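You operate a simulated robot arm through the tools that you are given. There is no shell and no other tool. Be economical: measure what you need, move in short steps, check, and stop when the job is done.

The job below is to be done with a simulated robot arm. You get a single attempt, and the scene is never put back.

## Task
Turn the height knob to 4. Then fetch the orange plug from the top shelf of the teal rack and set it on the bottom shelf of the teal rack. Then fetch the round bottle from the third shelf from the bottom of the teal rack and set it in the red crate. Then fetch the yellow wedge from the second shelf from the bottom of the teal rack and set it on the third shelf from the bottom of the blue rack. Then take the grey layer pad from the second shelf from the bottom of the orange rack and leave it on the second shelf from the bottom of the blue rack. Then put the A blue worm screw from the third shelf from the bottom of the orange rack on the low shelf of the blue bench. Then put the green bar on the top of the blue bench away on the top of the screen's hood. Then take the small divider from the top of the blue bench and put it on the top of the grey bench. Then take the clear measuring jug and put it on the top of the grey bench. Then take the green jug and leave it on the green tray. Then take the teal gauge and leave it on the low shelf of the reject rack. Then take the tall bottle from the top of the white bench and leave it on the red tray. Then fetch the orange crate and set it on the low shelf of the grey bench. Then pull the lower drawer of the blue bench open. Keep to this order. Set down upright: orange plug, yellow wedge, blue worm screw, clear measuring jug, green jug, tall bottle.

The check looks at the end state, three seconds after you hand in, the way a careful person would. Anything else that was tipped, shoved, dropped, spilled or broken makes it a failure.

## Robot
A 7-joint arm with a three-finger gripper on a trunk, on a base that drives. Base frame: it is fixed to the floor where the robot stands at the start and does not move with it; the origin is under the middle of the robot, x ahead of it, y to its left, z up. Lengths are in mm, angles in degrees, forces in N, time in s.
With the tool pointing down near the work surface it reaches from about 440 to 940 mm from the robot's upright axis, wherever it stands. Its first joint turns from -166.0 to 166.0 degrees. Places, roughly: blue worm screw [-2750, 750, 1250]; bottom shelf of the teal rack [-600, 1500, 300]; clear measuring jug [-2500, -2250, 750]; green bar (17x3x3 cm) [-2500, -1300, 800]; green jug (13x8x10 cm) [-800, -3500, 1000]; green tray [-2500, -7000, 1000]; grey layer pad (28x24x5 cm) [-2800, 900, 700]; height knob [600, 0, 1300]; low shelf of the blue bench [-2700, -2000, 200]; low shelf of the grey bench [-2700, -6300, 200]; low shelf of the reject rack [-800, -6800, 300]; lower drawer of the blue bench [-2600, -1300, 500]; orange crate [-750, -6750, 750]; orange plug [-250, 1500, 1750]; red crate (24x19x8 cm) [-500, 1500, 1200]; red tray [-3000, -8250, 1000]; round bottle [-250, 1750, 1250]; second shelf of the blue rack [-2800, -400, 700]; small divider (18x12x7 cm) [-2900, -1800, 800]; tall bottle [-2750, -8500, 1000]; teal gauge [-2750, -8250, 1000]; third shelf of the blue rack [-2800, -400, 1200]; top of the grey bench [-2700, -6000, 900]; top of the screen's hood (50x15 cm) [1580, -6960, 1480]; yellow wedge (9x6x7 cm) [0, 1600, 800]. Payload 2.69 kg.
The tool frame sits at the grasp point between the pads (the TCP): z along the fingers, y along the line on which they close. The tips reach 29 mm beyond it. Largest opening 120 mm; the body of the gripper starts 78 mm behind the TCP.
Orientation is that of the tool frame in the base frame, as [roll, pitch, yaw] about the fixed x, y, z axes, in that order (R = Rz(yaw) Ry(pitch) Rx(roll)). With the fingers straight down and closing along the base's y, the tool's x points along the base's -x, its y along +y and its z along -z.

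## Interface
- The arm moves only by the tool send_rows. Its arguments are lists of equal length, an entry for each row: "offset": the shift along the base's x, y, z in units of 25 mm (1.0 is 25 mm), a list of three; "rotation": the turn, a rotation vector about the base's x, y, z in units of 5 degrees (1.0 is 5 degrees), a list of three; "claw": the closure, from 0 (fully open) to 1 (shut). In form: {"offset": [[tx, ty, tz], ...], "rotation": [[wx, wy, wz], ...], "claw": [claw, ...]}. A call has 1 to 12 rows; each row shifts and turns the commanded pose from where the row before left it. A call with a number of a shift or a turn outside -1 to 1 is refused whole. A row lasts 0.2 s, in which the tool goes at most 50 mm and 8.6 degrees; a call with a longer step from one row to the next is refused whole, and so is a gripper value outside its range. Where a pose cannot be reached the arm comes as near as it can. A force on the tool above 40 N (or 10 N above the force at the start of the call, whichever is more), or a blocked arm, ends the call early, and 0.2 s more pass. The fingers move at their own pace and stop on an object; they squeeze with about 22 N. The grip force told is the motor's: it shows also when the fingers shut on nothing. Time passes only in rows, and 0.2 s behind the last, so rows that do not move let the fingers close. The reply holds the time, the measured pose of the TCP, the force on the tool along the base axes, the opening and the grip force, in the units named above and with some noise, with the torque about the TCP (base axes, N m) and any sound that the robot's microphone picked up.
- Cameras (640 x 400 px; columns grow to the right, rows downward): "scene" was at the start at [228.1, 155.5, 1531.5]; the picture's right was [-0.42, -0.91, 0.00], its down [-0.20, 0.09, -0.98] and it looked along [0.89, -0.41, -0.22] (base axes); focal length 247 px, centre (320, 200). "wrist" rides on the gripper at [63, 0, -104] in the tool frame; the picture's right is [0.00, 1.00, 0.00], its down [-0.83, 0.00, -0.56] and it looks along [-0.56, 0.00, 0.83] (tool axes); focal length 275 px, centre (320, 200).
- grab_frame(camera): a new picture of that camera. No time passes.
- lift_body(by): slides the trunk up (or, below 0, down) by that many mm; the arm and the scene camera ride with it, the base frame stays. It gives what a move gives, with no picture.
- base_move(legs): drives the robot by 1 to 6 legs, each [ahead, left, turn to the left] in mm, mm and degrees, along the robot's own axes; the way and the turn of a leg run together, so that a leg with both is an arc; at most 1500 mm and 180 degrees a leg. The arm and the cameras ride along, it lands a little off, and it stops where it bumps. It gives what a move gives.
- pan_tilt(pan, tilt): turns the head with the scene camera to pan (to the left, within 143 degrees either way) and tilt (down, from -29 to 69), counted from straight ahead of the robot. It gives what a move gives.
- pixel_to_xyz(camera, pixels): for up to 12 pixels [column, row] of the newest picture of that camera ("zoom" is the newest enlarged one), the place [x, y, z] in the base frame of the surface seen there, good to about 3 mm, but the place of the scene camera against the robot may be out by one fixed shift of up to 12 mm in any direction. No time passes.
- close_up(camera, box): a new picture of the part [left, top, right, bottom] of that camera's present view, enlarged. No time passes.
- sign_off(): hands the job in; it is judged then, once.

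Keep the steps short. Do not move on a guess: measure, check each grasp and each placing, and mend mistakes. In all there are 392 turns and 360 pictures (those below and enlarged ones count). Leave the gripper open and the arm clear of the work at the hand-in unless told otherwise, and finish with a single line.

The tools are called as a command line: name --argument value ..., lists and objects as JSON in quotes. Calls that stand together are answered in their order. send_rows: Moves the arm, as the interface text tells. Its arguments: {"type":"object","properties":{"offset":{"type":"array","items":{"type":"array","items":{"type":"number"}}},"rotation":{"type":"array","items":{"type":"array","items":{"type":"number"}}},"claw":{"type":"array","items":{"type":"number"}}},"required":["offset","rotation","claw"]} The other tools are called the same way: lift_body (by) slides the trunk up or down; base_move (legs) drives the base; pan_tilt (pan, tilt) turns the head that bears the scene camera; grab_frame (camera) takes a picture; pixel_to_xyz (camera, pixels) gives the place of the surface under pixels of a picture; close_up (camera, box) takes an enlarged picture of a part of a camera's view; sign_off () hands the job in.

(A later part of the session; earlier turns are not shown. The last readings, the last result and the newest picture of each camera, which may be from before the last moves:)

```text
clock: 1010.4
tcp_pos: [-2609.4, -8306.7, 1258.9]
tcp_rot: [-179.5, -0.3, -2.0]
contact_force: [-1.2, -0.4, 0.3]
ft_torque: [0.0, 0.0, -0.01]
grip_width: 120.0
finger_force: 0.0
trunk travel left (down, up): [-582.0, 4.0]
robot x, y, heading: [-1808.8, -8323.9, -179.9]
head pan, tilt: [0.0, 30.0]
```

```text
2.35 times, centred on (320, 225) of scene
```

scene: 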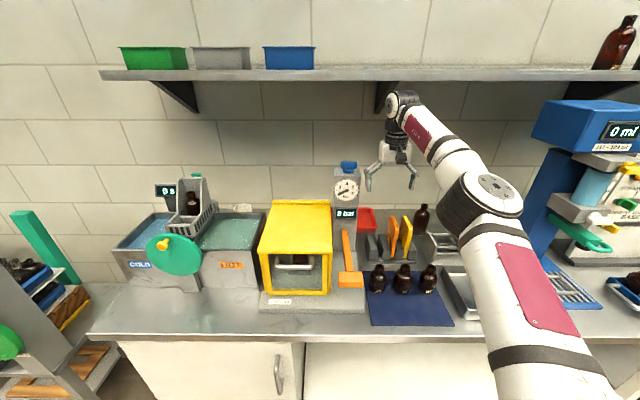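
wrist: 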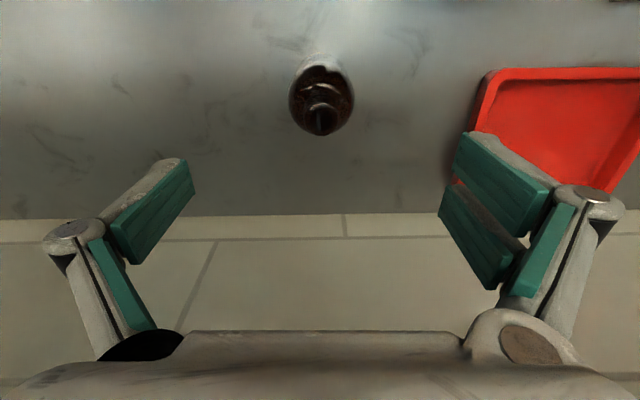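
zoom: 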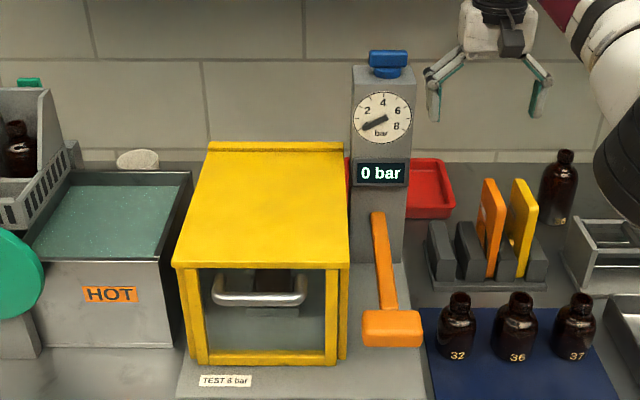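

The oven top is z 1127 (x −2475..−2736), and the bottle stands behind it near (−2866, −8609). I'll retract slightly to clear the pressure column, shift south, then reach over the oven.

send_rows --offset '[[0.9, 0, 0], [0.9, 0, 0], [0.9, 0, 0], [0.9, 0, 0], [0.9, 0, 0]]' --rotation '[[0, 0, 0], [0, 0, 0], [0, 0, 0], [0, 0, 0], [0, 0, 0]]' --claw '[0, 0, 0, 0, 0]'

base_move --legs '[[0, 290, 0]]'

base_move --legs '[[170, 0, 0]]'

grab_frame --camera "wrist"

```text
clock: 1011.6
tcp_pos: [-2496.2, -8305.7, 1257.6]
tcp_rot: [-179.6, -0.2, -2.0]
contact_force: [-0.4, 0.5, -0.2]
ft_torque: [0.03, -0.03, -0.02]
grip_width: 120.0
finger_force: 0.1
trunk travel left (down, up): [-582.0, 4.0]
robot x, y, heading: [-1806.2, -8326.5, -179.8]
head pan, tilt: [0.0, 30.0]
```

```text
clock: 1013.6
tcp_pos: [-2494.4, -8597.3, 1256.5]
tcp_rot: [-179.5, -0.2, -2.0]
contact_force: [0.7, 0.7, -0.2]
ft_torque: [0.0, 0.0, 0.0]
grip_width: 119.9
finger_force: 0.0
trunk travel left (down, up): [-582.0, 4.0]
robot x, y, heading: [-1807.6, -8622.4, -179.7]
head pan, tilt: [0.0, 30.0]
```

```text
clock: 1015.2
tcp_pos: [-2650.0, -8599.2, 1257.3]
tcp_rot: [-179.5, -0.4, -2.1]
contact_force: [0.1, -0.7, 0.4]
ft_torque: [0.01, -0.01, -0.01]
grip_width: 120.2
finger_force: 0.0
trunk travel left (down, up): [-582.0, 4.0]
robot x, y, heading: [-1959.6, -8618.7, -179.6]
head pan, tilt: [0.0, 30.0]
stopped in leg 1: the robot was blocked; the commanded pose is now the measured one
```

```text
57 pictures are left
```

wrist: 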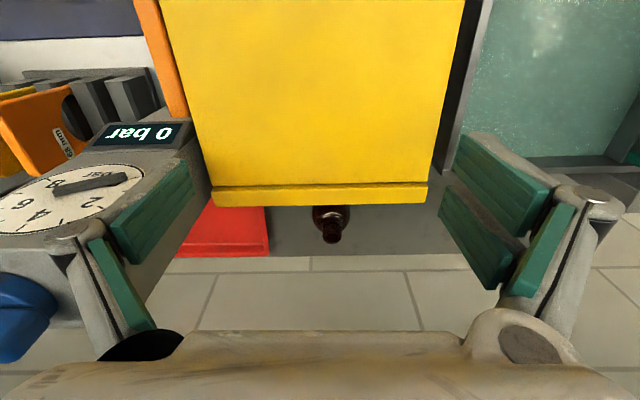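

pixel_to_xyz --camera "wrist" --pixels '[[330, 232], [316, 212], [347, 212], [330, 215], [332, 240], [320, 195]]'

base_move --legs '[[-12, 0, 0]]'

send_rows --offset '[[-0.9, 0, 0], [-0.9, 0, 0], [-0.9, 0, 0], [-0.9, 0, 0], [-0.9, 0, 0], [-0.9, 0, 0], [0, 0, 0]]' --rotation '[[0, 0, 0], [0, 0, 0], [0, 0, 0], [0, 0, 0], [0, 0, 0], [0, 0, 0], [0, 0, 0]]' --claw '[0, 0, 0, 0, 0, 0, 0]'

grab_frame --camera "wrist"

```text
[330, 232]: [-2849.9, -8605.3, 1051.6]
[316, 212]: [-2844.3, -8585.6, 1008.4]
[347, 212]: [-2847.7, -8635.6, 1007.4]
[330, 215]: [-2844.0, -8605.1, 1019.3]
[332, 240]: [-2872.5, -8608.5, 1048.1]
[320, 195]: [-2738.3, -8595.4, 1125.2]
```

```text
clock: 1016.0
tcp_pos: [-2639.5, -8599.2, 1256.2]
tcp_rot: [-179.6, -0.3, -2.1]
contact_force: [-0.5, -0.3, -0.3]
ft_torque: [-0.01, 0.01, 0.01]
grip_width: 120.0
finger_force: 0.0
trunk travel left (down, up): [-582.0, 4.0]
robot x, y, heading: [-1950.5, -8622.8, -180.1]
head pan, tilt: [0.0, 30.0]
```

```text
clock: 1017.6
tcp_pos: [-2750.5, -8598.8, 1255.4]
tcp_rot: [-179.6, -0.4, -2.2]
contact_force: [0.6, -0.4, 1.3]
ft_torque: [0.01, -0.02, 0.02]
grip_width: 120.2
finger_force: 0.1
out of reach, approached as far as the arm can: row 6
trunk travel left (down, up): [-582.0, 4.0]
robot x, y, heading: [-1947.1, -8619.4, -179.6]
head pan, tilt: [0.0, 30.0]
```

```text
56 pictures are left
```

wrist: 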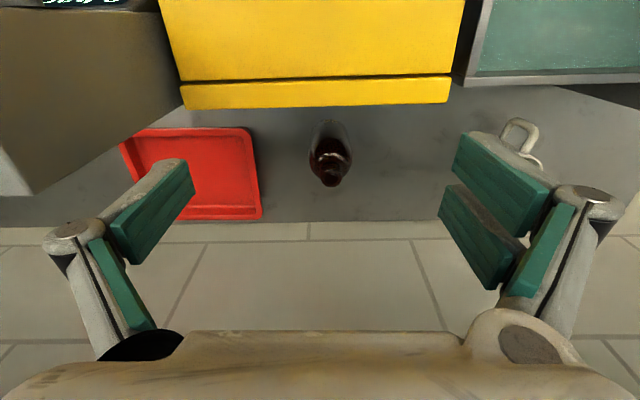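

pixel_to_xyz --camera "wrist" --pixels '[[330, 180], [312, 150], [350, 150], [330, 125], [331, 168], [520, 150], [190, 190]]'

send_rows --offset '[[0, -0.4, -0.6], [0, 0, -0.6], [-0.5, 0, -0.6], [-0.8, 0, 0], [-0.8, 0, 0], [-0.5, 0, 0], [0, 0, 0]]' --rotation '[[0, 0, 0], [0, 0, 0], [0, 0, 0], [0, 0, 0], [0, 0, 0], [0, 0, 0], [0, 0, 0]]' --claw '[0, 0, 0, 0, 0, 0, 0]'

```text
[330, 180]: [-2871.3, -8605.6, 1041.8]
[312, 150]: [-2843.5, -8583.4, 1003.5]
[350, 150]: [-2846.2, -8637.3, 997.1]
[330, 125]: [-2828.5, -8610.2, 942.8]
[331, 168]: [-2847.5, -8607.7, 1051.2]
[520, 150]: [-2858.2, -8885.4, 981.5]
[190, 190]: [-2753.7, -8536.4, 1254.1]
```

```text
clock: 1019.2
tcp_pos: [-2762.3, -8607.5, 1210.6]
tcp_rot: [-179.4, -0.2, -2.1]
contact_force: [0.1, -0.7, -0.2]
ft_torque: [0.0, 0.01, 0.02]
grip_width: 120.0
finger_force: 0.0
out of reach, approached as far as the arm can: row 4, 5, 6
trunk travel left (down, up): [-582.0, 4.0]
robot x, y, heading: [-1947.3, -8619.2, -179.6]
head pan, tilt: [0.0, 30.0]
```

The trunk at the top pulls the shoulder back. I'll raise the arm, lower the trunk 100 mm and then extend over.

send_rows --offset '[[0.9, 0, 0.9], [0.9, 0, 0.9], [0.9, 0, 0.9], [0, 0, 0.9], [0, 0, 0]]' --rotation '[[0, 0, 0], [0, 0, 0], [0, 0, 0], [0, 0, 0], [0, 0, 0]]' --claw '[0, 0, 0, 0, 0]'

lift_body --by -100

send_rows --offset '[[-0.9, 0, 0], [-0.9, 0, 0], [-0.9, 0, 0], [-0.9, 0, 0], [-0.9, 0, 0], [-0.9, 0, 0], [-0.4, 0, 0], [0, 0, 0]]' --rotation '[[0, 0, 0], [0, 0, 0], [0, 0, 0], [0, 0, 0], [0, 0, 0], [0, 0, 0], [0, 0, 0], [0, 0, 0]]' --claw '[0, 0, 0, 0, 0, 0, 0, 0]'

```text
clock: 1020.4
tcp_pos: [-2694.2, -8608.6, 1299.1]
tcp_rot: [-179.5, -0.3, -2.1]
contact_force: [0.8, 0.3, 0.6]
ft_torque: [-0.02, 0.01, -0.01]
grip_width: 119.9
finger_force: 0.0
trunk travel left (down, up): [-582.0, 4.0]
robot x, y, heading: [-1949.7, -8620.3, -179.8]
head pan, tilt: [0.0, 30.0]
```

```text
clock: 1021.7
tcp_pos: [-2694.2, -8607.8, 1200.9]
tcp_rot: [-179.6, -0.3, -2.2]
contact_force: [0.3, -0.5, -0.3]
ft_torque: [0.0, 0.01, 0.0]
grip_width: 119.9
finger_force: 0.0
trunk travel left (down, up): [-482.0, 104.0]
robot x, y, heading: [-1951.2, -8616.5, -179.7]
head pan, tilt: [0.0, 30.0]
```

```text
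clock: 1023.5
tcp_pos: [-2840.0, -8609.0, 1201.0]
tcp_rot: [-179.5, -0.3, -2.1]
contact_force: [-0.4, -0.3, 0.3]
ft_torque: [0.05, -0.01, 0.0]
grip_width: 119.9
finger_force: 0.1
trunk travel left (down, up): [-482.0, 104.0]
robot x, y, heading: [-1948.7, -8621.3, -179.9]
head pan, tilt: [0.0, 30.0]
```

send_rows --offset '[[-0.4, 0, -0.9], [-0.4, 0, -0.9], [0, 0, -0.9], [0, 0, -0.9], [0, 0, 0]]' --rotation '[[0, 0, 0], [0, 0, 0], [0, 0, 0], [0, 0, 0], [0, 0, 0]]' --claw '[0, 0, 0, 0, 0]'

grab_frame --camera "scene"

grab_frame --camera "wrist"

```text
clock: 1024.7
tcp_pos: [-2859.2, -8608.7, 1108.9]
tcp_rot: [-179.5, -0.3, -2.1]
contact_force: [0.1, 0.2, 0.5]
ft_torque: [-0.02, 0.0, 0.0]
grip_width: 120.0
finger_force: 0.1
trunk travel left (down, up): [-482.0, 104.0]
robot x, y, heading: [-1948.4, -8621.0, -180.1]
head pan, tilt: [0.0, 30.0]
```

```text
55 pictures are left
```

scene: 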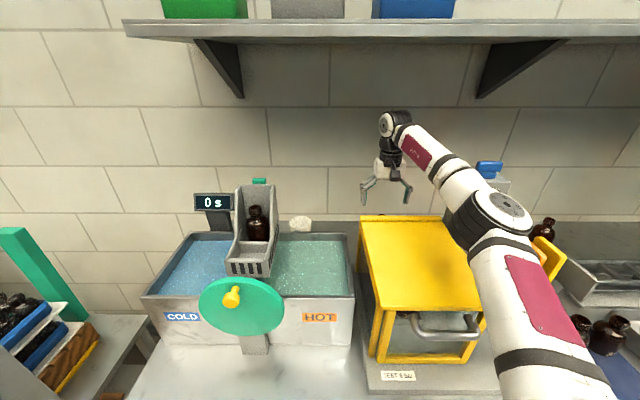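

```text
54 pictures are left
```

wrist: 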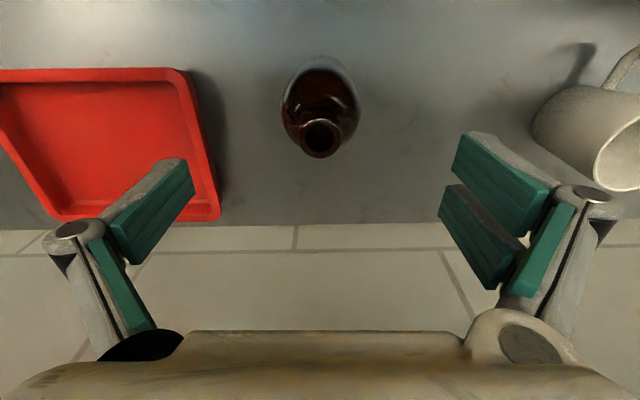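

pixel_to_xyz --camera "scene" --pixels '[[420, 150], [440, 170], [460, 185], [465, 200], [490, 165], [500, 182], [480, 220], [455, 168]]'

pixel_to_xyz --camera "wrist" --pixels '[[320, 140], [290, 110], [352, 110], [318, 80], [320, 155], [190, 200]]'

```text
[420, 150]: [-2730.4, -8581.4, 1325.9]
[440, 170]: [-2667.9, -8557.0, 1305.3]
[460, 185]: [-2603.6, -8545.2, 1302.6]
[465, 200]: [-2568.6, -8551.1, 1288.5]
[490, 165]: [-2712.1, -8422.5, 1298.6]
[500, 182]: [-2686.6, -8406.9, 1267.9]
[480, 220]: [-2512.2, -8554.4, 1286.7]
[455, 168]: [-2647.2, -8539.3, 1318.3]
```

```text
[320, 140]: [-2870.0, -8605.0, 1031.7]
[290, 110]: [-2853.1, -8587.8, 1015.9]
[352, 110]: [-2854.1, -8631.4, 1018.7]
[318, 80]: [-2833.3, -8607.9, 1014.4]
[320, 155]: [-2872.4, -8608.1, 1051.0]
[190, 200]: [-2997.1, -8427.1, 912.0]
```

send_rows --offset '[[0, 0, -0.9], [0, 0, -0.9], [0, 0, -0.9], [0, 0, -0.9], [0, 0, -0.9], [0, 0, -0.2], [0, 0, 0]]' --rotation '[[0, 0, 0], [0, 0, 0], [0, 0, 0], [0, 0, 0], [0, 0, 0], [0, 0, 0], [0, 0, 0]]' --claw '[0, 0, 0, 0, 0, 0, 0]'

send_rows --offset '[[0, 0, 0], [0, 0, 0], [0, 0, 0], [0, 0, 0], [0, 0, 0]]' --rotation '[[0, 0, 0], [0, 0, 0], [0, 0, 0], [0, 0, 0], [0, 0, 0]]' --claw '[0.2, 0.4, 0.55, 0.65, 0.65]'

send_rows --offset '[[0, 0, 0.4], [0, 0, 0.9], [0, 0, 0.9], [0, 0, 0.9], [0, 0, 0.9], [0, 0, 0.9], [0, 0, 0.9]]' --rotation '[[0, 0, 0], [0, 0, 0], [0, 0, 0], [0, 0, 0], [0, 0, 0], [0, 0, 0], [0, 0, 0]]' --claw '[0.65, 0.65, 0.65, 0.65, 0.65, 0.65, 0.65]'

grab_frame --camera "wrist"

```text
clock: 1026.3
tcp_pos: [-2860.3, -8608.3, 992.0]
tcp_rot: [-179.5, -0.3, -2.1]
contact_force: [-0.3, 0.9, 0.1]
ft_torque: [-0.03, 0.02, 0.01]
grip_width: 120.1
finger_force: 0.0
trunk travel left (down, up): [-482.0, 104.0]
robot x, y, heading: [-1952.7, -8617.3, -179.6]
head pan, tilt: [0.0, 30.0]
```

```text
clock: 1027.5
tcp_pos: [-2859.1, -8608.8, 993.7]
tcp_rot: [-179.5, -0.3, -2.2]
contact_force: [0.2, 1.9, 1.0]
ft_torque: [0.01, -0.07, -0.01]
grip_width: 64.9
finger_force: 22.3
trunk travel left (down, up): [-482.0, 104.0]
robot x, y, heading: [-1948.5, -8615.7, -179.7]
head pan, tilt: [0.0, 30.0]
```

```text
clock: 1029.1
tcp_pos: [-2858.5, -8609.2, 1138.6]
tcp_rot: [-179.4, -0.3, -2.0]
contact_force: [-1.0, 0.0, -3.1]
ft_torque: [-0.03, -0.02, -0.01]
grip_width: 64.8
finger_force: 22.1
trunk travel left (down, up): [-482.0, 104.0]
robot x, y, heading: [-1949.4, -8619.9, -179.8]
head pan, tilt: [0.0, 30.0]
```

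```text
53 pictures are left
```

wrist: 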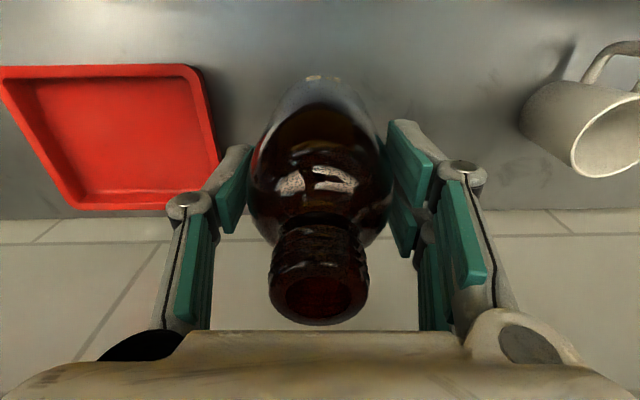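

Held. I'll raise clear of the pressure column, slide the base 258 mm north, then lower onto the tray.

send_rows --offset '[[0.3, 0, 0.9], [0.3, 0, 0.9], [0.3, 0, 0.9], [0, 0, 0.3], [0, 0, 0]]' --rotation '[[0, 0, 0], [0, 0, 0], [0, 0, 0], [0, 0, 0], [0, 0, 0]]' --claw '[0.65, 0.65, 0.65, 0.65, 0.65]'

base_move --legs '[[0, -258, 0], [38, 0, 0]]'

grab_frame --camera "scene"

```text
clock: 1030.3
tcp_pos: [-2836.6, -8607.8, 1212.2]
tcp_rot: [-179.5, -0.2, -2.1]
contact_force: [0.3, -0.2, -2.1]
ft_torque: [-0.03, -0.03, -0.01]
grip_width: 64.9
finger_force: 21.9
trunk travel left (down, up): [-482.0, 104.0]
robot x, y, heading: [-1950.7, -8622.1, -179.8]
head pan, tilt: [0.0, 30.0]
```

```text
clock: 1032.6
tcp_pos: [-2851.7, -8354.0, 1211.2]
tcp_rot: [-179.6, -0.3, -1.9]
contact_force: [-0.5, -0.7, -2.0]
ft_torque: [-0.01, 0.0, 0.01]
grip_width: 64.9
finger_force: 22.2
trunk travel left (down, up): [-482.0, 104.0]
robot x, y, heading: [-1961.2, -8360.2, -179.6]
head pan, tilt: [0.0, 30.0]
stopped in leg 2: the robot was blocked; the commanded pose is now the measured one
```

```text
52 pictures are left
```

scene: 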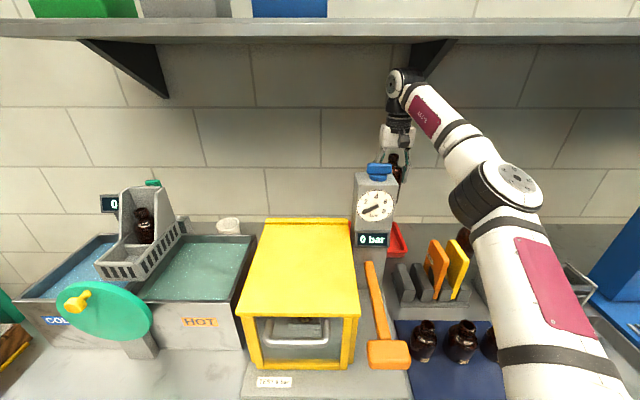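

base_move --legs '[[-8, -68, 0], [40, 0, 0]]'

send_rows --offset '[[-0.1, -0.7, -0.9], [-0.1, -0.7, -0.9], [0, -0.7, -0.9], [0, -0.4, -0.9], [0, 0, 0]]' --rotation '[[0, 0, 0], [0, 0, 0], [0, 0, 0], [0, 0, 0], [0, 0, 0]]' --claw '[0.65, 0.65, 0.65, 0.65, 0.65]'

grab_frame --camera "wrist"

```text
clock: 1034.1
tcp_pos: [-2883.7, -8285.0, 1210.6]
tcp_rot: [-179.4, -0.4, -1.9]
contact_force: [-0.3, 0.1, -2.0]
ft_torque: [0.01, 0.02, 0.01]
grip_width: 64.7
finger_force: 22.2
trunk travel left (down, up): [-482.0, 104.0]
robot x, y, heading: [-1999.4, -8294.8, -179.5]
head pan, tilt: [0.0, 30.0]
```

```text
clock: 1035.3
tcp_pos: [-2889.0, -8347.8, 1120.1]
tcp_rot: [-179.4, -0.4, -1.9]
contact_force: [0.2, 0.2, -2.3]
ft_torque: [-0.02, -0.02, 0.02]
grip_width: 64.7
finger_force: 21.8
trunk travel left (down, up): [-482.0, 104.0]
robot x, y, heading: [-1999.3, -8295.0, -179.7]
head pan, tilt: [0.0, 30.0]
```

```text
51 pictures are left
```

wrist: 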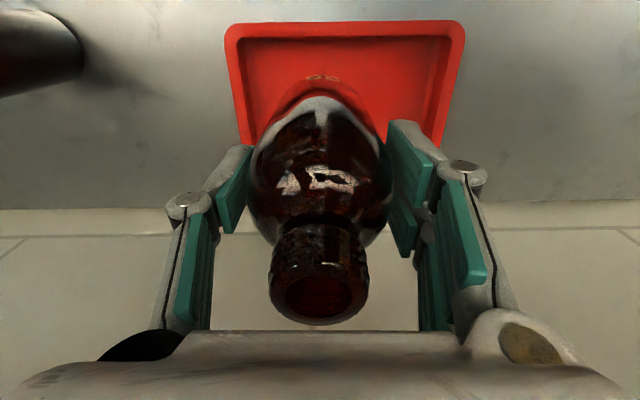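

send_rows --offset '[[0, 0, -0.9], [0, 0, -0.9], [0, 0, -0.9], [0, 0, -0.9], [0, 0, -0.8], [0, 0, 0]]' --rotation '[[0, 0, 0], [0, 0, 0], [0, 0, 0], [0, 0, 0], [0, 0, 0], [0, 0, 0]]' --claw '[0.65, 0.65, 0.65, 0.65, 0.65, 0.65]'

send_rows --offset '[[0, 0, -0.12], [0, 0, -0.08], [0, 0, 0]]' --rotation '[[0, 0, 0], [0, 0, 0], [0, 0, 0]]' --claw '[0.65, 0.65, 0.65]'

send_rows --offset '[[0, 0, -0.06], [0, 0, -0.06], [0, 0, 0]]' --rotation '[[0, 0, 0], [0, 0, 0], [0, 0, 0]]' --claw '[0.65, 0.65, 0.65]'

```text
clock: 1036.7
tcp_pos: [-2889.7, -8346.9, 1010.4]
tcp_rot: [-179.6, -0.3, -1.8]
contact_force: [0.2, -0.6, -2.1]
ft_torque: [0.0, 0.0, 0.0]
grip_width: 64.7
finger_force: 21.8
trunk travel left (down, up): [-482.0, 104.0]
robot x, y, heading: [-1998.2, -8294.2, -179.7]
head pan, tilt: [0.0, 30.0]
```

```text
clock: 1037.5
tcp_pos: [-2890.8, -8348.1, 1005.9]
tcp_rot: [-179.5, -0.3, -1.8]
contact_force: [0.3, 0.3, -2.5]
ft_torque: [-0.03, -0.01, 0.0]
grip_width: 65.0
finger_force: 22.1
trunk travel left (down, up): [-482.0, 104.0]
robot x, y, heading: [-1997.9, -8294.5, -179.6]
head pan, tilt: [0.0, 30.0]
```

```text
clock: 1038.3
tcp_pos: [-2889.0, -8347.0, 1003.0]
tcp_rot: [-179.5, -0.4, -1.9]
contact_force: [0.4, 1.0, -1.9]
ft_torque: [0.02, 0.01, 0.02]
grip_width: 64.8
finger_force: 22.2
trunk travel left (down, up): [-482.0, 104.0]
robot x, y, heading: [-1993.3, -8292.9, -179.4]
head pan, tilt: [0.0, 30.0]
```

send_rows --offset '[[0, 0, -0.06], [0, 0, -0.06], [0, 0, 0]]' --rotation '[[0, 0, 0], [0, 0, 0], [0, 0, 0]]' --claw '[0.65, 0.65, 0.65]'

send_rows --offset '[[0, 0, -0.04], [0, 0, -0.02], [0, 0, 0]]' --rotation '[[0, 0, 0], [0, 0, 0], [0, 0, 0]]' --claw '[0.65, 0.65, 0.65]'

```text
clock: 1039.1
tcp_pos: [-2889.5, -8347.4, 1000.9]
tcp_rot: [-179.5, -0.3, -1.8]
contact_force: [-0.4, 0.1, 5.7]
ft_torque: [-0.05, 0.07, 0.01]
grip_width: 64.9
finger_force: 21.9
trunk travel left (down, up): [-482.0, 104.0]
robot x, y, heading: [-1996.5, -8292.0, -179.7]
head pan, tilt: [0.0, 30.0]
```

```text
clock: 1039.9
tcp_pos: [-2889.8, -8347.0, 998.2]
tcp_rot: [-179.6, -0.3, -1.8]
contact_force: [-5.4, 1.4, 11.7]
ft_torque: [-0.02, 0.22, 0.01]
grip_width: 64.7
finger_force: 22.3
trunk travel left (down, up): [-482.0, 104.0]
robot x, y, heading: [-1992.4, -8292.6, -179.3]
head pan, tilt: [0.0, 30.0]
```

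Down. Release and rise.

send_rows --offset '[[0, 0, 0.03], [0, 0, 0], [0, 0, 0], [0, 0, 0.4], [0, 0, 0.9], [0, 0, 0.9], [0, 0, 0.9], [0, 0, 0.9], [0.2, 0, 0.9], [0.2, 0, 0.9]]' --rotation '[[0, 0, 0], [0, 0, 0], [0, 0, 0], [0, 0, 0], [0, 0, 0], [0, 0, 0], [0, 0, 0], [0, 0, 0], [0, 0, 0], [0, 0, 0]]' --claw '[0.4, 0.2, 0.2, 0.2, 0.2, 0.2, 0.2, 0.2, 0.2, 0.2]'

grab_frame --camera "wrist"

```text
clock: 1042.1
tcp_pos: [-2880.4, -8347.7, 1145.0]
tcp_rot: [-179.4, -0.3, -1.9]
contact_force: [-0.6, 0.7, -0.8]
ft_torque: [-0.03, -0.01, -0.03]
grip_width: 96.3
finger_force: 0.1
trunk travel left (down, up): [-482.0, 104.0]
robot x, y, heading: [-1997.4, -8294.6, -179.5]
head pan, tilt: [0.0, 30.0]
```

```text
50 pictures are left
```

wrist: 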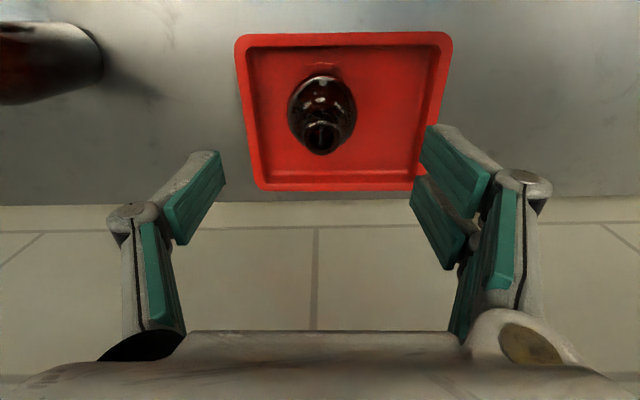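

The tall bottle stands on the red tray. Last object: the orange crate. I'll retract and drive round to the east side of the reject rack.

send_rows --offset '[[0.3, 0.6, 0.9], [0.3, 0.6, 0.9], [0.9, 0, 0.6], [0.9, 0, 0], [0.9, 0, 0], [0.9, 0, 0], [0.9, 0, 0], [0.9, 0, 0], [0.9, 0, 0], [0.9, 0, 0]]' --rotation '[[0, 0, 0], [0, 0, 0], [0, 0, 0], [0, 0, 0], [0, 0, 0], [0, 0, 0], [0, 0, 0], [0, 0, 0], [0, 0, 0], [0, 0, 0]]' --claw '[0.2, 0.3, 0.4, 0.5, 0.5, 0.5, 0.5, 0.5, 0.5, 0.5]'

base_move --legs '[[-420, 0, -0.5], [0, -1450, 0], [0, -1450, 0], [-1100, 0, 0], [-1100, 0, 0], [0, 1300, 0]]'

pan_tilt --pan 0 --tilt 38

grab_frame --camera "scene"

```text
clock: 1044.3
tcp_pos: [-2684.4, -8318.2, 1204.3]
tcp_rot: [-179.5, -0.4, -1.9]
contact_force: [0.1, -0.2, -0.5]
ft_torque: [0.0, -0.06, -0.01]
grip_width: 59.8
finger_force: 0.0
trunk travel left (down, up): [-482.0, 104.0]
robot x, y, heading: [-1997.5, -8293.8, -179.4]
head pan, tilt: [0.0, 30.0]
```

```text
clock: 1077.1
tcp_pos: [-55.2, -6720.3, 1204.0]
tcp_rot: [-179.5, -0.4, -2.7]
contact_force: [0.1, -0.5, -0.7]
ft_torque: [0.02, -0.05, 0.0]
grip_width: 60.1
finger_force: 0.1
trunk travel left (down, up): [-482.0, 104.0]
robot x, y, heading: [631.5, -6700.8, 179.5]
head pan, tilt: [0.0, 30.0]
```

```text
clock: 1077.8
tcp_pos: [-56.9, -6719.9, 1203.8]
tcp_rot: [-179.6, -0.4, -2.7]
contact_force: [0.8, 0.9, 0.1]
ft_torque: [-0.03, 0.0, -0.02]
grip_width: 60.3
finger_force: 0.1
trunk travel left (down, up): [-482.0, 104.0]
robot x, y, heading: [631.4, -6703.8, 179.8]
head pan, tilt: [0.0, 38.0]
```

```text
49 pictures are left
```

scene: 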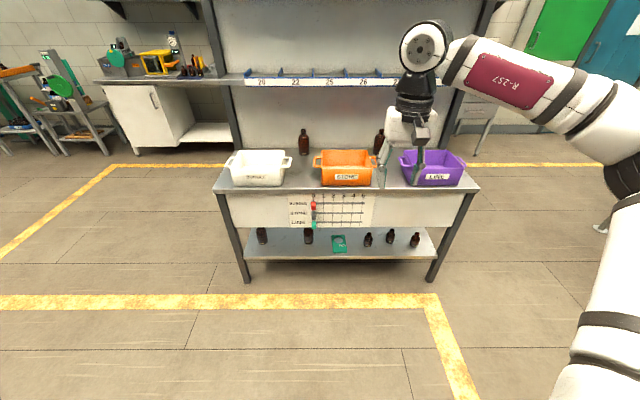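

send_rows --offset '[[0, 0, 0], [0, 0, 0], [0, 0, 0], [0, 0, 0], [0, 0, 0], [0, 0, 0], [0, 0, 0], [0, 0, 0], [0, 0, 0], [0, 0, 0], [0, 0, 0], [0, 0, 0]]' --rotation '[[0, 0, -1], [0, 0, -1], [0, 0, -1], [0, 0, -1], [0, 0, -1], [0, 0, -1], [0, 0, -1], [0, 0, -1], [0, 0, -1], [0, 0, -1], [0, 0, -1], [0, 0, -1]]' --claw '[0.5, 0.5, 0.5, 0.5, 0.5, 0.5, 0.5, 0.5, 0.5, 0.5, 0.5, 0.5]'

send_rows --offset '[[0, 0, 0], [0, 0, 0], [0, 0, 0], [0, 0, 0], [0, 0, 0], [0, 0, 0]]' --rotation '[[0, 0, -1], [0, 0, -1], [0, 0, -1], [0, 0, -1], [0, 0, -1], [0, 0, -0.5]]' --claw '[0.5, 0.5, 0.5, 0.5, 0.5, 0.5]'

base_move --legs '[[560, 29, 0]]'

grab_frame --camera "wrist"

```text
clock: 1080.4
tcp_pos: [-57.3, -6719.2, 1204.4]
tcp_rot: [-179.3, -0.3, -62.8]
contact_force: [-0.3, -0.1, 0.1]
ft_torque: [0.04, 0.03, -0.04]
grip_width: 59.9
finger_force: 0.1
trunk travel left (down, up): [-482.0, 104.0]
robot x, y, heading: [635.3, -6703.4, 179.4]
head pan, tilt: [0.0, 38.0]
```

```text
clock: 1081.8
tcp_pos: [-56.3, -6718.2, 1203.5]
tcp_rot: [-179.6, -0.4, -90.2]
contact_force: [0.5, -0.6, -0.2]
ft_torque: [-0.04, 0.0, 0.0]
grip_width: 59.9
finger_force: 0.1
trunk travel left (down, up): [-482.0, 104.0]
robot x, y, heading: [634.1, -6704.5, 179.7]
head pan, tilt: [0.0, 38.0]
```

```text
clock: 1085.0
tcp_pos: [-620.7, -6743.1, 1203.9]
tcp_rot: [-179.4, -0.5, -90.4]
contact_force: [-0.4, 0.6, -0.6]
ft_torque: [0.0, -0.02, -0.01]
grip_width: 60.0
finger_force: 0.0
trunk travel left (down, up): [-482.0, 104.0]
robot x, y, heading: [65.3, -6726.0, 179.4]
head pan, tilt: [0.0, 38.0]
```

```text
48 pictures are left
```

wrist: 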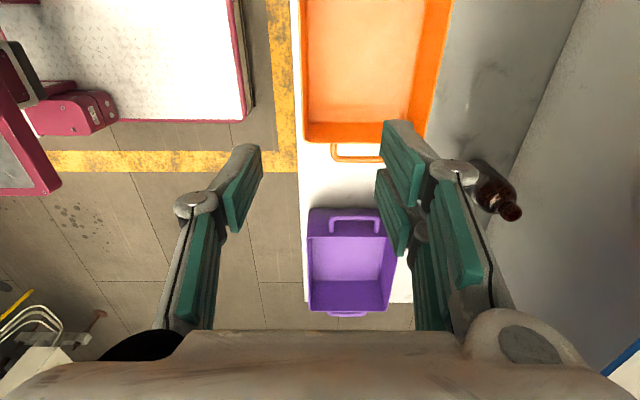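

pixel_to_xyz --camera "wrist" --pixels '[[302, 30], [303, 100], [306, 130], [440, 40], [425, 125], [370, 50], [360, 135], [310, 60], [300, 170], [355, 152]]'

```text
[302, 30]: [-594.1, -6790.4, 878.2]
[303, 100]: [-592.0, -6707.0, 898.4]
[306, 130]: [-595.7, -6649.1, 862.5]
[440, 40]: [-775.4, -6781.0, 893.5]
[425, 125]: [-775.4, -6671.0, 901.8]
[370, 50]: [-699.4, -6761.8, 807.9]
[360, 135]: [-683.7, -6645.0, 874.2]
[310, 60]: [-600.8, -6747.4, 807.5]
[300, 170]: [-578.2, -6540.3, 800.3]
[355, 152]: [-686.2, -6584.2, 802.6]
```

Crate: front wall x −592..−600, rim z 898, floor 807, centre y≈−6750. I'll pinch the middle of the front wall, deep. Descending.

send_rows --offset '[[0.5, -0.15, -0.9], [0.5, -0.1, -0.9], [0, 0, -0.95], [0, 0, -0.95], [0, 0, -0.95], [0, 0, -0.95], [0, 0, -0.95], [0, 0, -0.95], [0, 0, -0.95], [0, 0, -0.95], [0, 0, -0.95], [0, 0, 0]]' --rotation '[[0, 0, 0], [0, 0, 0], [0, 0, 0], [0, 0, 0], [0, 0, 0], [0, 0, 0], [0, 0, 0], [0, 0, 0], [0, 0, 0], [0, 0, 0], [0, 0, 0], [0, 0, 0]]' --claw '[0.5, 0.5, 0.5, 0.5, 0.5, 0.5, 0.5, 0.5, 0.5, 0.5, 0.5, 0.5]'

grab_frame --camera "wrist"

pixel_to_xyz --camera "wrist" --pixels '[[310, 60], [320, 60], [330, 60], [340, 100], [300, 100]]'

```text
clock: 1087.6
tcp_pos: [-595.3, -6748.9, 944.1]
tcp_rot: [-179.6, -0.4, -90.3]
contact_force: [-1.1, 0.0, -0.5]
ft_torque: [-0.02, 0.02, 0.02]
grip_width: 59.9
finger_force: 0.1
trunk travel left (down, up): [-482.0, 104.0]
robot x, y, heading: [66.8, -6732.2, 179.5]
head pan, tilt: [0.0, 38.0]
```

```text
47 pictures are left
```

wrist: 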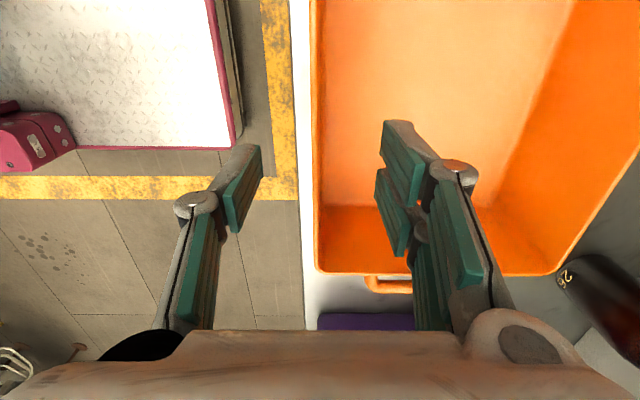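

```text
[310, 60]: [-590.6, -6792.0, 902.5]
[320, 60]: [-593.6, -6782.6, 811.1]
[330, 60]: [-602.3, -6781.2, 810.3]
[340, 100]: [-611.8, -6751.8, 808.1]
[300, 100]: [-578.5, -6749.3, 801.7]
```

send_rows --offset '[[0.12, 0, -0.9], [0, 0, -0.9], [0, 0, -0.9], [0, 0, -0.9], [0, 0, -0.5], [0, 0, 0]]' --rotation '[[0, 0, 0], [0, 0, 0], [0, 0, 0], [0, 0, 0], [0, 0, 0], [0, 0, 0]]' --claw '[0.6, 0.65, 0.65, 0.65, 0.65, 0.65]'

send_rows --offset '[[0, 0, 0], [0, 0, 0], [0, 0, 0], [0, 0, 0], [0, 0, 0.3], [0, 0, 0.5], [0, 0, 0.5], [0, 0, 0]]' --rotation '[[0, 0, 0], [0, 0, 0], [0, 0, 0], [0, 0, 0], [0, 0, 0], [0, 0, 0], [0, 0, 0], [0, 0, 0]]' --claw '[0.9, 1, 1, 1, 1, 1, 1, 1]'

grab_frame --camera "scene"

```text
clock: 1089.0
tcp_pos: [-591.1, -6748.6, 842.7]
tcp_rot: [-179.5, -0.4, -90.3]
contact_force: [0.2, -0.2, 0.0]
ft_torque: [0.0, -0.01, -0.01]
grip_width: 41.8
finger_force: 0.1
trunk travel left (down, up): [-482.0, 104.0]
robot x, y, heading: [68.9, -6730.5, 179.4]
head pan, tilt: [0.0, 38.0]
```

```text
clock: 1090.8
tcp_pos: [-590.5, -6748.3, 876.2]
tcp_rot: [-179.5, -0.4, -90.4]
contact_force: [0.2, -0.1, -4.5]
ft_torque: [0.02, -0.39, 0.02]
grip_width: 6.0
finger_force: 22.0
trunk travel left (down, up): [-482.0, 104.0]
robot x, y, heading: [67.2, -6726.8, 179.4]
head pan, tilt: [0.0, 38.0]
```

```text
46 pictures are left
```

scene: 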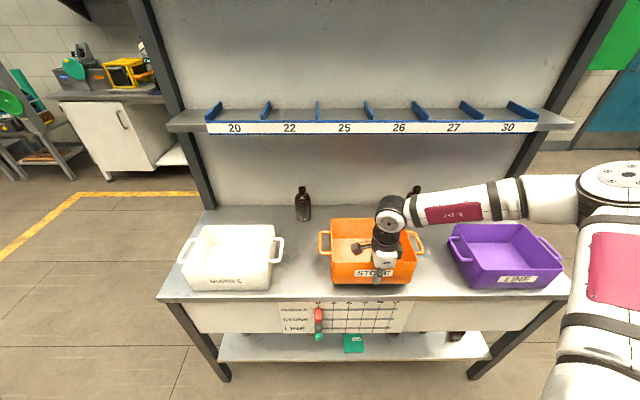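

It holds level (4.5 N). I'll raise it clear, back off, then lower trunk and arm in the open to carry it low.

send_rows --offset '[[0, 0, 0.8], [0, 0, 0.8], [0, 0, 0.8], [0, 0, 0.8], [0, 0, 0.8], [0, 0, 0.8]]' --rotation '[[0, 0, 0], [0, 0, 0], [0, 0, 0], [0, 0, 0], [0, 0, 0], [0, 0, 0]]' --claw '[1, 1, 1, 1, 1, 1]'

base_move --legs '[[-560, 0, 0.5]]'

lift_body --by -400

lift_body --by -80

send_rows --offset '[[0, 0, -0.9], [0, 0, -0.9], [0, 0, -0.9], [0, 0, -0.9], [0, 0, -0.9], [0, 0, -0.9], [0, 0, -0.9]]' --rotation '[[0, 0, 0], [0, 0, 0], [0, 0, 0], [0, 0, 0], [0, 0, 0], [0, 0, 0], [0, 0, 0]]' --claw '[1, 1, 1, 1, 1, 1, 1]'

grab_frame --camera "scene"

```text
clock: 1092.2
tcp_pos: [-591.5, -6748.2, 994.7]
tcp_rot: [-179.5, -0.4, -90.2]
contact_force: [0.6, -0.5, -4.6]
ft_torque: [0.05, -0.41, 0.0]
grip_width: 6.0
finger_force: 22.4
trunk travel left (down, up): [-482.0, 104.0]
robot x, y, heading: [69.4, -6730.0, 179.5]
head pan, tilt: [0.0, 38.0]
```

```text
clock: 1095.4
tcp_pos: [-36.2, -6756.3, 995.2]
tcp_rot: [-179.5, -0.5, -90.0]
contact_force: [0.2, 0.3, -5.1]
ft_torque: [0.05, -0.39, 0.0]
grip_width: 6.0
finger_force: 21.3
trunk travel left (down, up): [-482.0, 104.0]
robot x, y, heading: [622.3, -6735.2, 180.1]
head pan, tilt: [0.0, 38.0]
```

```text
clock: 1099.2
tcp_pos: [-36.8, -6756.3, 594.2]
tcp_rot: [-179.5, -0.4, -89.9]
contact_force: [-0.1, -0.5, -5.0]
ft_torque: [0.03, -0.42, -0.02]
grip_width: 6.0
finger_force: 21.9
trunk travel left (down, up): [-82.0, 504.0]
robot x, y, heading: [625.3, -6732.5, 180.1]
head pan, tilt: [0.0, 38.0]
```

```text
clock: 1100.4
tcp_pos: [-36.7, -6755.6, 514.7]
tcp_rot: [-179.5, -0.4, -89.9]
contact_force: [-0.8, 0.2, -3.8]
ft_torque: [0.03, -0.45, 0.02]
grip_width: 5.8
finger_force: 21.9
trunk travel left (down, up): [-2.0, 584.0]
robot x, y, heading: [620.7, -6732.8, 180.0]
head pan, tilt: [0.0, 38.0]
```

```text
clock: 1102.0
tcp_pos: [-37.1, -6755.3, 356.5]
tcp_rot: [-179.5, -0.4, -90.0]
contact_force: [-0.3, -0.5, -4.8]
ft_torque: [0.04, -0.47, -0.02]
grip_width: 5.7
finger_force: 21.7
trunk travel left (down, up): [-2.0, 584.0]
robot x, y, heading: [626.7, -6735.1, 179.8]
head pan, tilt: [0.0, 38.0]
```

```text
45 pictures are left
```

scene: 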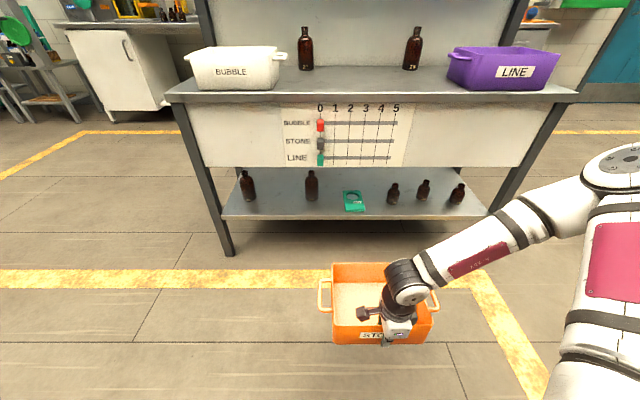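

Reachable and stable. Driving round the north end and down the aisle to the grey bench with the crate low.

base_move --legs '[[0, -1340, 0], [1050, 0, 0], [1050, 0, 0], [0, 900, 0]]'

pan_tilt --pan 0 --tilt 38

grab_frame --camera "scene"

```text
clock: 1123.0
tcp_pos: [-2110.0, -6369.1, 356.9]
tcp_rot: [-179.5, -0.4, -88.1]
contact_force: [0.4, -0.2, -4.5]
ft_torque: [0.05, -0.42, -0.04]
grip_width: 6.1
finger_force: 22.0
trunk travel left (down, up): [-2.0, 584.0]
robot x, y, heading: [-1447.8, -6323.3, -178.3]
head pan, tilt: [0.0, 38.0]
```

```text
clock: 1123.5
tcp_pos: [-2110.6, -6370.0, 356.1]
tcp_rot: [-179.5, -0.4, -88.0]
contact_force: [-0.5, -0.1, -4.9]
ft_torque: [0.06, -0.43, 0.0]
grip_width: 5.8
finger_force: 21.6
trunk travel left (down, up): [-2.0, 584.0]
robot x, y, heading: [-1453.6, -6326.5, -178.1]
head pan, tilt: [0.0, 38.0]
```

```text
44 pictures are left
```

scene: 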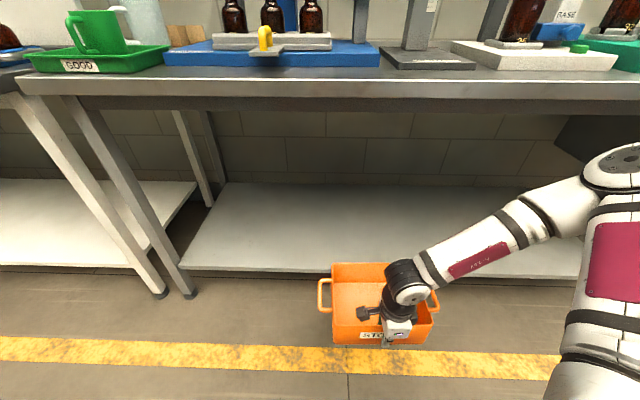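

pixel_to_xyz --camera "scene" --pixels '[[300, 272], [450, 275], [320, 220], [300, 100], [300, 78], [430, 260], [470, 250], [510, 215], [540, 200], [560, 195], [590, 280], [375, 270]]'

```text
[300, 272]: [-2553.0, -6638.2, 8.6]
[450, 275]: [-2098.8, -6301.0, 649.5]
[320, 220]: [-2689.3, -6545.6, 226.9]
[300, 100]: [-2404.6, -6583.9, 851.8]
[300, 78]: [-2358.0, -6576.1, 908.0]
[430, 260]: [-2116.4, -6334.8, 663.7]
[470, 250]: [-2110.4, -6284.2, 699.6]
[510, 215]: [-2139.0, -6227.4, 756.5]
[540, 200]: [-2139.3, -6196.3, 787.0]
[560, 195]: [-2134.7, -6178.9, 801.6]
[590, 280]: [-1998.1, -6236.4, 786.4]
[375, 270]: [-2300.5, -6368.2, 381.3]
```

The forearm is too folded; extending the arm should flatten it. I'll push the crate forward with the arm.

send_rows --offset '[[-0.9, 0, 0], [-0.9, 0, 0], [-0.9, 0, 0], [-0.9, 0, 0], [-0.9, 0, 0], [-0.9, 0, 0], [-0.9, 0, 0], [-0.9, 0, 0]]' --rotation '[[0, 0, -0.2], [0, 0, -0.2], [0, 0, 0], [0, 0, 0], [0, 0, 0], [0, 0, 0], [0, 0, 0], [0, 0, 0]]' --claw '[1, 1, 1, 1, 1, 1, 1, 1]'

grab_frame --camera "scene"

pixel_to_xyz --camera "scene" --pixels '[[400, 235], [430, 220], [460, 205], [490, 190], [520, 190], [250, 265], [250, 270], [340, 240]]'

```text
clock: 1125.3
tcp_pos: [-2290.1, -6369.6, 356.2]
tcp_rot: [-179.5, -0.4, -90.1]
contact_force: [-0.2, 0.3, -5.0]
ft_torque: [0.08, -0.42, -0.02]
grip_width: 5.8
finger_force: 22.2
trunk travel left (down, up): [-2.0, 584.0]
robot x, y, heading: [-1449.9, -6324.8, -178.3]
head pan, tilt: [0.0, 38.0]
```

```text
43 pictures are left
```

scene: 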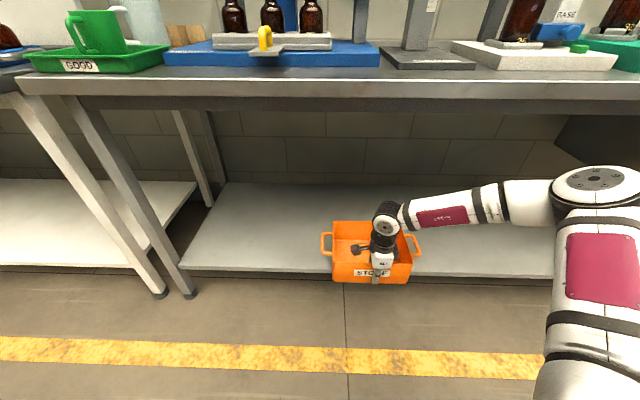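

```text
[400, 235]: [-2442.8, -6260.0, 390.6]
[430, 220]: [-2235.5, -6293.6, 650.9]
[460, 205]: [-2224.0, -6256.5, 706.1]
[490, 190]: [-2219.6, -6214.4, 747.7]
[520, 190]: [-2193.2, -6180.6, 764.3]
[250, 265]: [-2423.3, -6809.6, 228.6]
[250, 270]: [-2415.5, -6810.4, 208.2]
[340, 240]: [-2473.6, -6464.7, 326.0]
```

send_rows --offset '[[-0.8, 0, 0], [-0.8, 0, 0], [-0.8, 0, 0], [-0.8, 0, 0], [0, 0, 0]]' --rotation '[[0, 0, 0], [0, 0, 0], [0, 0, 0], [0, 0, 0], [0, 0, 0]]' --claw '[1, 1, 1, 1, 1]'

base_move --legs '[[78, 0, 0]]'

grab_frame --camera "scene"

pixel_to_xyz --camera "scene" --pixels '[[400, 215], [430, 200], [460, 190], [490, 175], [530, 178], [200, 268], [300, 200]]'

```text
clock: 1126.5
tcp_pos: [-2370.0, -6368.8, 355.5]
tcp_rot: [-179.6, -0.5, -90.0]
contact_force: [0.2, 0.3, -4.4]
ft_torque: [0.04, -0.43, -0.01]
grip_width: 6.1
finger_force: 22.0
trunk travel left (down, up): [-2.0, 584.0]
robot x, y, heading: [-1449.0, -6322.5, -178.1]
head pan, tilt: [0.0, 38.0]
```

```text
clock: 1127.6
tcp_pos: [-2447.9, -6372.0, 355.8]
tcp_rot: [-179.6, -0.4, -90.1]
contact_force: [0.0, -1.0, -4.2]
ft_torque: [0.04, -0.44, 0.02]
grip_width: 6.1
finger_force: 22.4
trunk travel left (down, up): [-2.0, 584.0]
robot x, y, heading: [-1531.0, -6326.0, -178.3]
head pan, tilt: [0.0, 38.0]
```

```text
42 pictures are left
```

scene: 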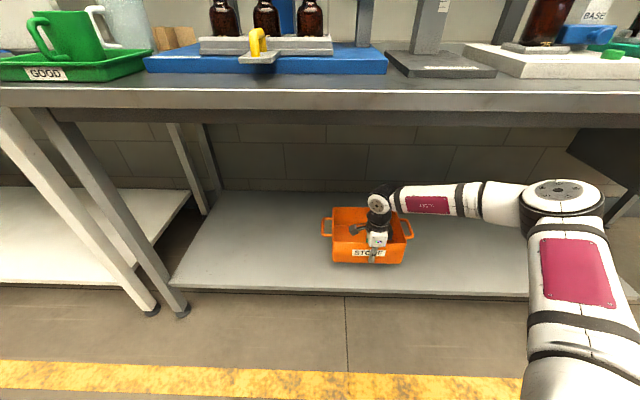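

```text
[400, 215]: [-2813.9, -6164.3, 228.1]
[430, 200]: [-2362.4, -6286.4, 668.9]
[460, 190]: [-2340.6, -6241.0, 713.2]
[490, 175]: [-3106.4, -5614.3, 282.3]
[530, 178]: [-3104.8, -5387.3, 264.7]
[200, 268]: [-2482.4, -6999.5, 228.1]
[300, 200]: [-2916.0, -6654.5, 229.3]
```

Over the shelf now. Expected contact at TCP ≈264; lowering.

send_rows --offset '[[0, 0, -0.9], [0, 0, -0.9], [0, 0, -0.9], [0, 0, -0.5], [0, 0, 0]]' --rotation '[[0, 0, 0], [0, 0, 0], [0, 0, 0], [0, 0, 0], [0, 0, 0]]' --claw '[1, 1, 1, 1, 1]'

send_rows --offset '[[0, 0, -0.15], [0, 0, -0.1], [0, 0, 0]]' --rotation '[[0, 0, 0], [0, 0, 0], [0, 0, 0]]' --claw '[1, 1, 1]'

send_rows --offset '[[0, 0, -0.1], [0, 0, -0.08], [0, 0, 0]]' --rotation '[[0, 0, 0], [0, 0, 0], [0, 0, 0]]' --claw '[1, 1, 1]'

```text
clock: 1128.8
tcp_pos: [-2447.7, -6373.1, 276.0]
tcp_rot: [-179.4, -0.3, -90.1]
contact_force: [-0.1, -0.7, -4.1]
ft_torque: [0.04, -0.42, 0.03]
grip_width: 6.1
finger_force: 22.1
trunk travel left (down, up): [-2.0, 584.0]
robot x, y, heading: [-1531.0, -6330.6, -178.0]
head pan, tilt: [0.0, 38.0]
```

```text
clock: 1129.6
tcp_pos: [-2447.7, -6371.5, 269.2]
tcp_rot: [-179.6, -0.4, -90.0]
contact_force: [0.5, -0.6, -3.8]
ft_torque: [0.04, -0.43, 0.0]
grip_width: 5.9
finger_force: 22.0
trunk travel left (down, up): [-2.0, 584.0]
robot x, y, heading: [-1532.2, -6327.9, -178.0]
head pan, tilt: [0.0, 38.0]
```

```text
clock: 1130.4
tcp_pos: [-2448.4, -6371.4, 264.5]
tcp_rot: [-179.5, -0.4, -90.1]
contact_force: [-0.7, -0.2, -2.8]
ft_torque: [-0.26, 0.01, 0.07]
grip_width: 6.2
finger_force: 22.1
trunk travel left (down, up): [-2.0, 584.0]
robot x, y, heading: [-1533.5, -6326.7, -178.3]
head pan, tilt: [0.0, 38.0]
```

send_rows --offset '[[0, 0, -0.05], [0, 0, -0.04], [0, 0, 0]]' --rotation '[[0, 0, 0], [0, 0, 0], [0, 0, 0]]' --claw '[1, 1, 1]'

send_rows --offset '[[0, 0, 0], [0, 0, 0], [0, 0, 0], [0, 0, 0.5], [0, 0, 0.9], [0, 0, 0.9], [0, 0, 0.9], [0, 0, 0.9]]' --rotation '[[0, 0, 0], [0, 0, 0], [0, 0, 0], [0, 0, 0], [0, 0, 0], [0, 0, 0], [0, 0, 0], [0, 0, 0]]' --claw '[0.8, 0.7, 0.7, 0.7, 0.7, 0.7, 0.7, 0.7]'

grab_frame --camera "scene"

```text
clock: 1131.2
tcp_pos: [-2448.2, -6373.2, 264.4]
tcp_rot: [-179.5, -0.4, -90.1]
contact_force: [0.0, -0.6, -2.2]
ft_torque: [-0.25, 0.02, 0.07]
grip_width: 5.8
finger_force: 21.5
trunk travel left (down, up): [-2.0, 584.0]
robot x, y, heading: [-1530.1, -6326.8, -178.2]
head pan, tilt: [0.0, 38.0]
```

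```text
clock: 1133.0
tcp_pos: [-2447.8, -6372.4, 367.6]
tcp_rot: [-179.5, -0.4, -90.1]
contact_force: [0.6, -0.2, -0.1]
ft_torque: [0.0, 0.06, 0.01]
grip_width: 36.0
finger_force: 0.1
trunk travel left (down, up): [-2.0, 584.0]
robot x, y, heading: [-1532.7, -6323.6, -178.3]
head pan, tilt: [0.0, 38.0]
```

```text
41 pictures are left
```

scene: 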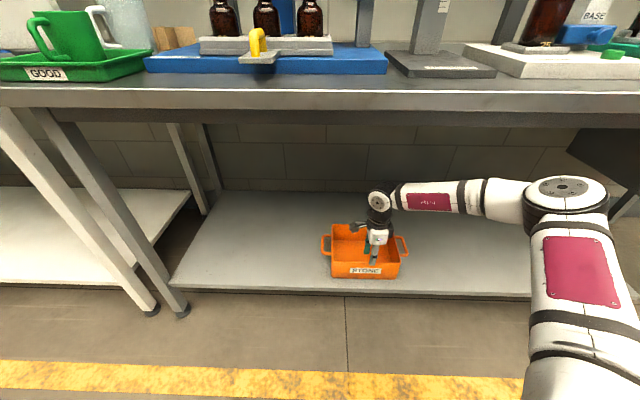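

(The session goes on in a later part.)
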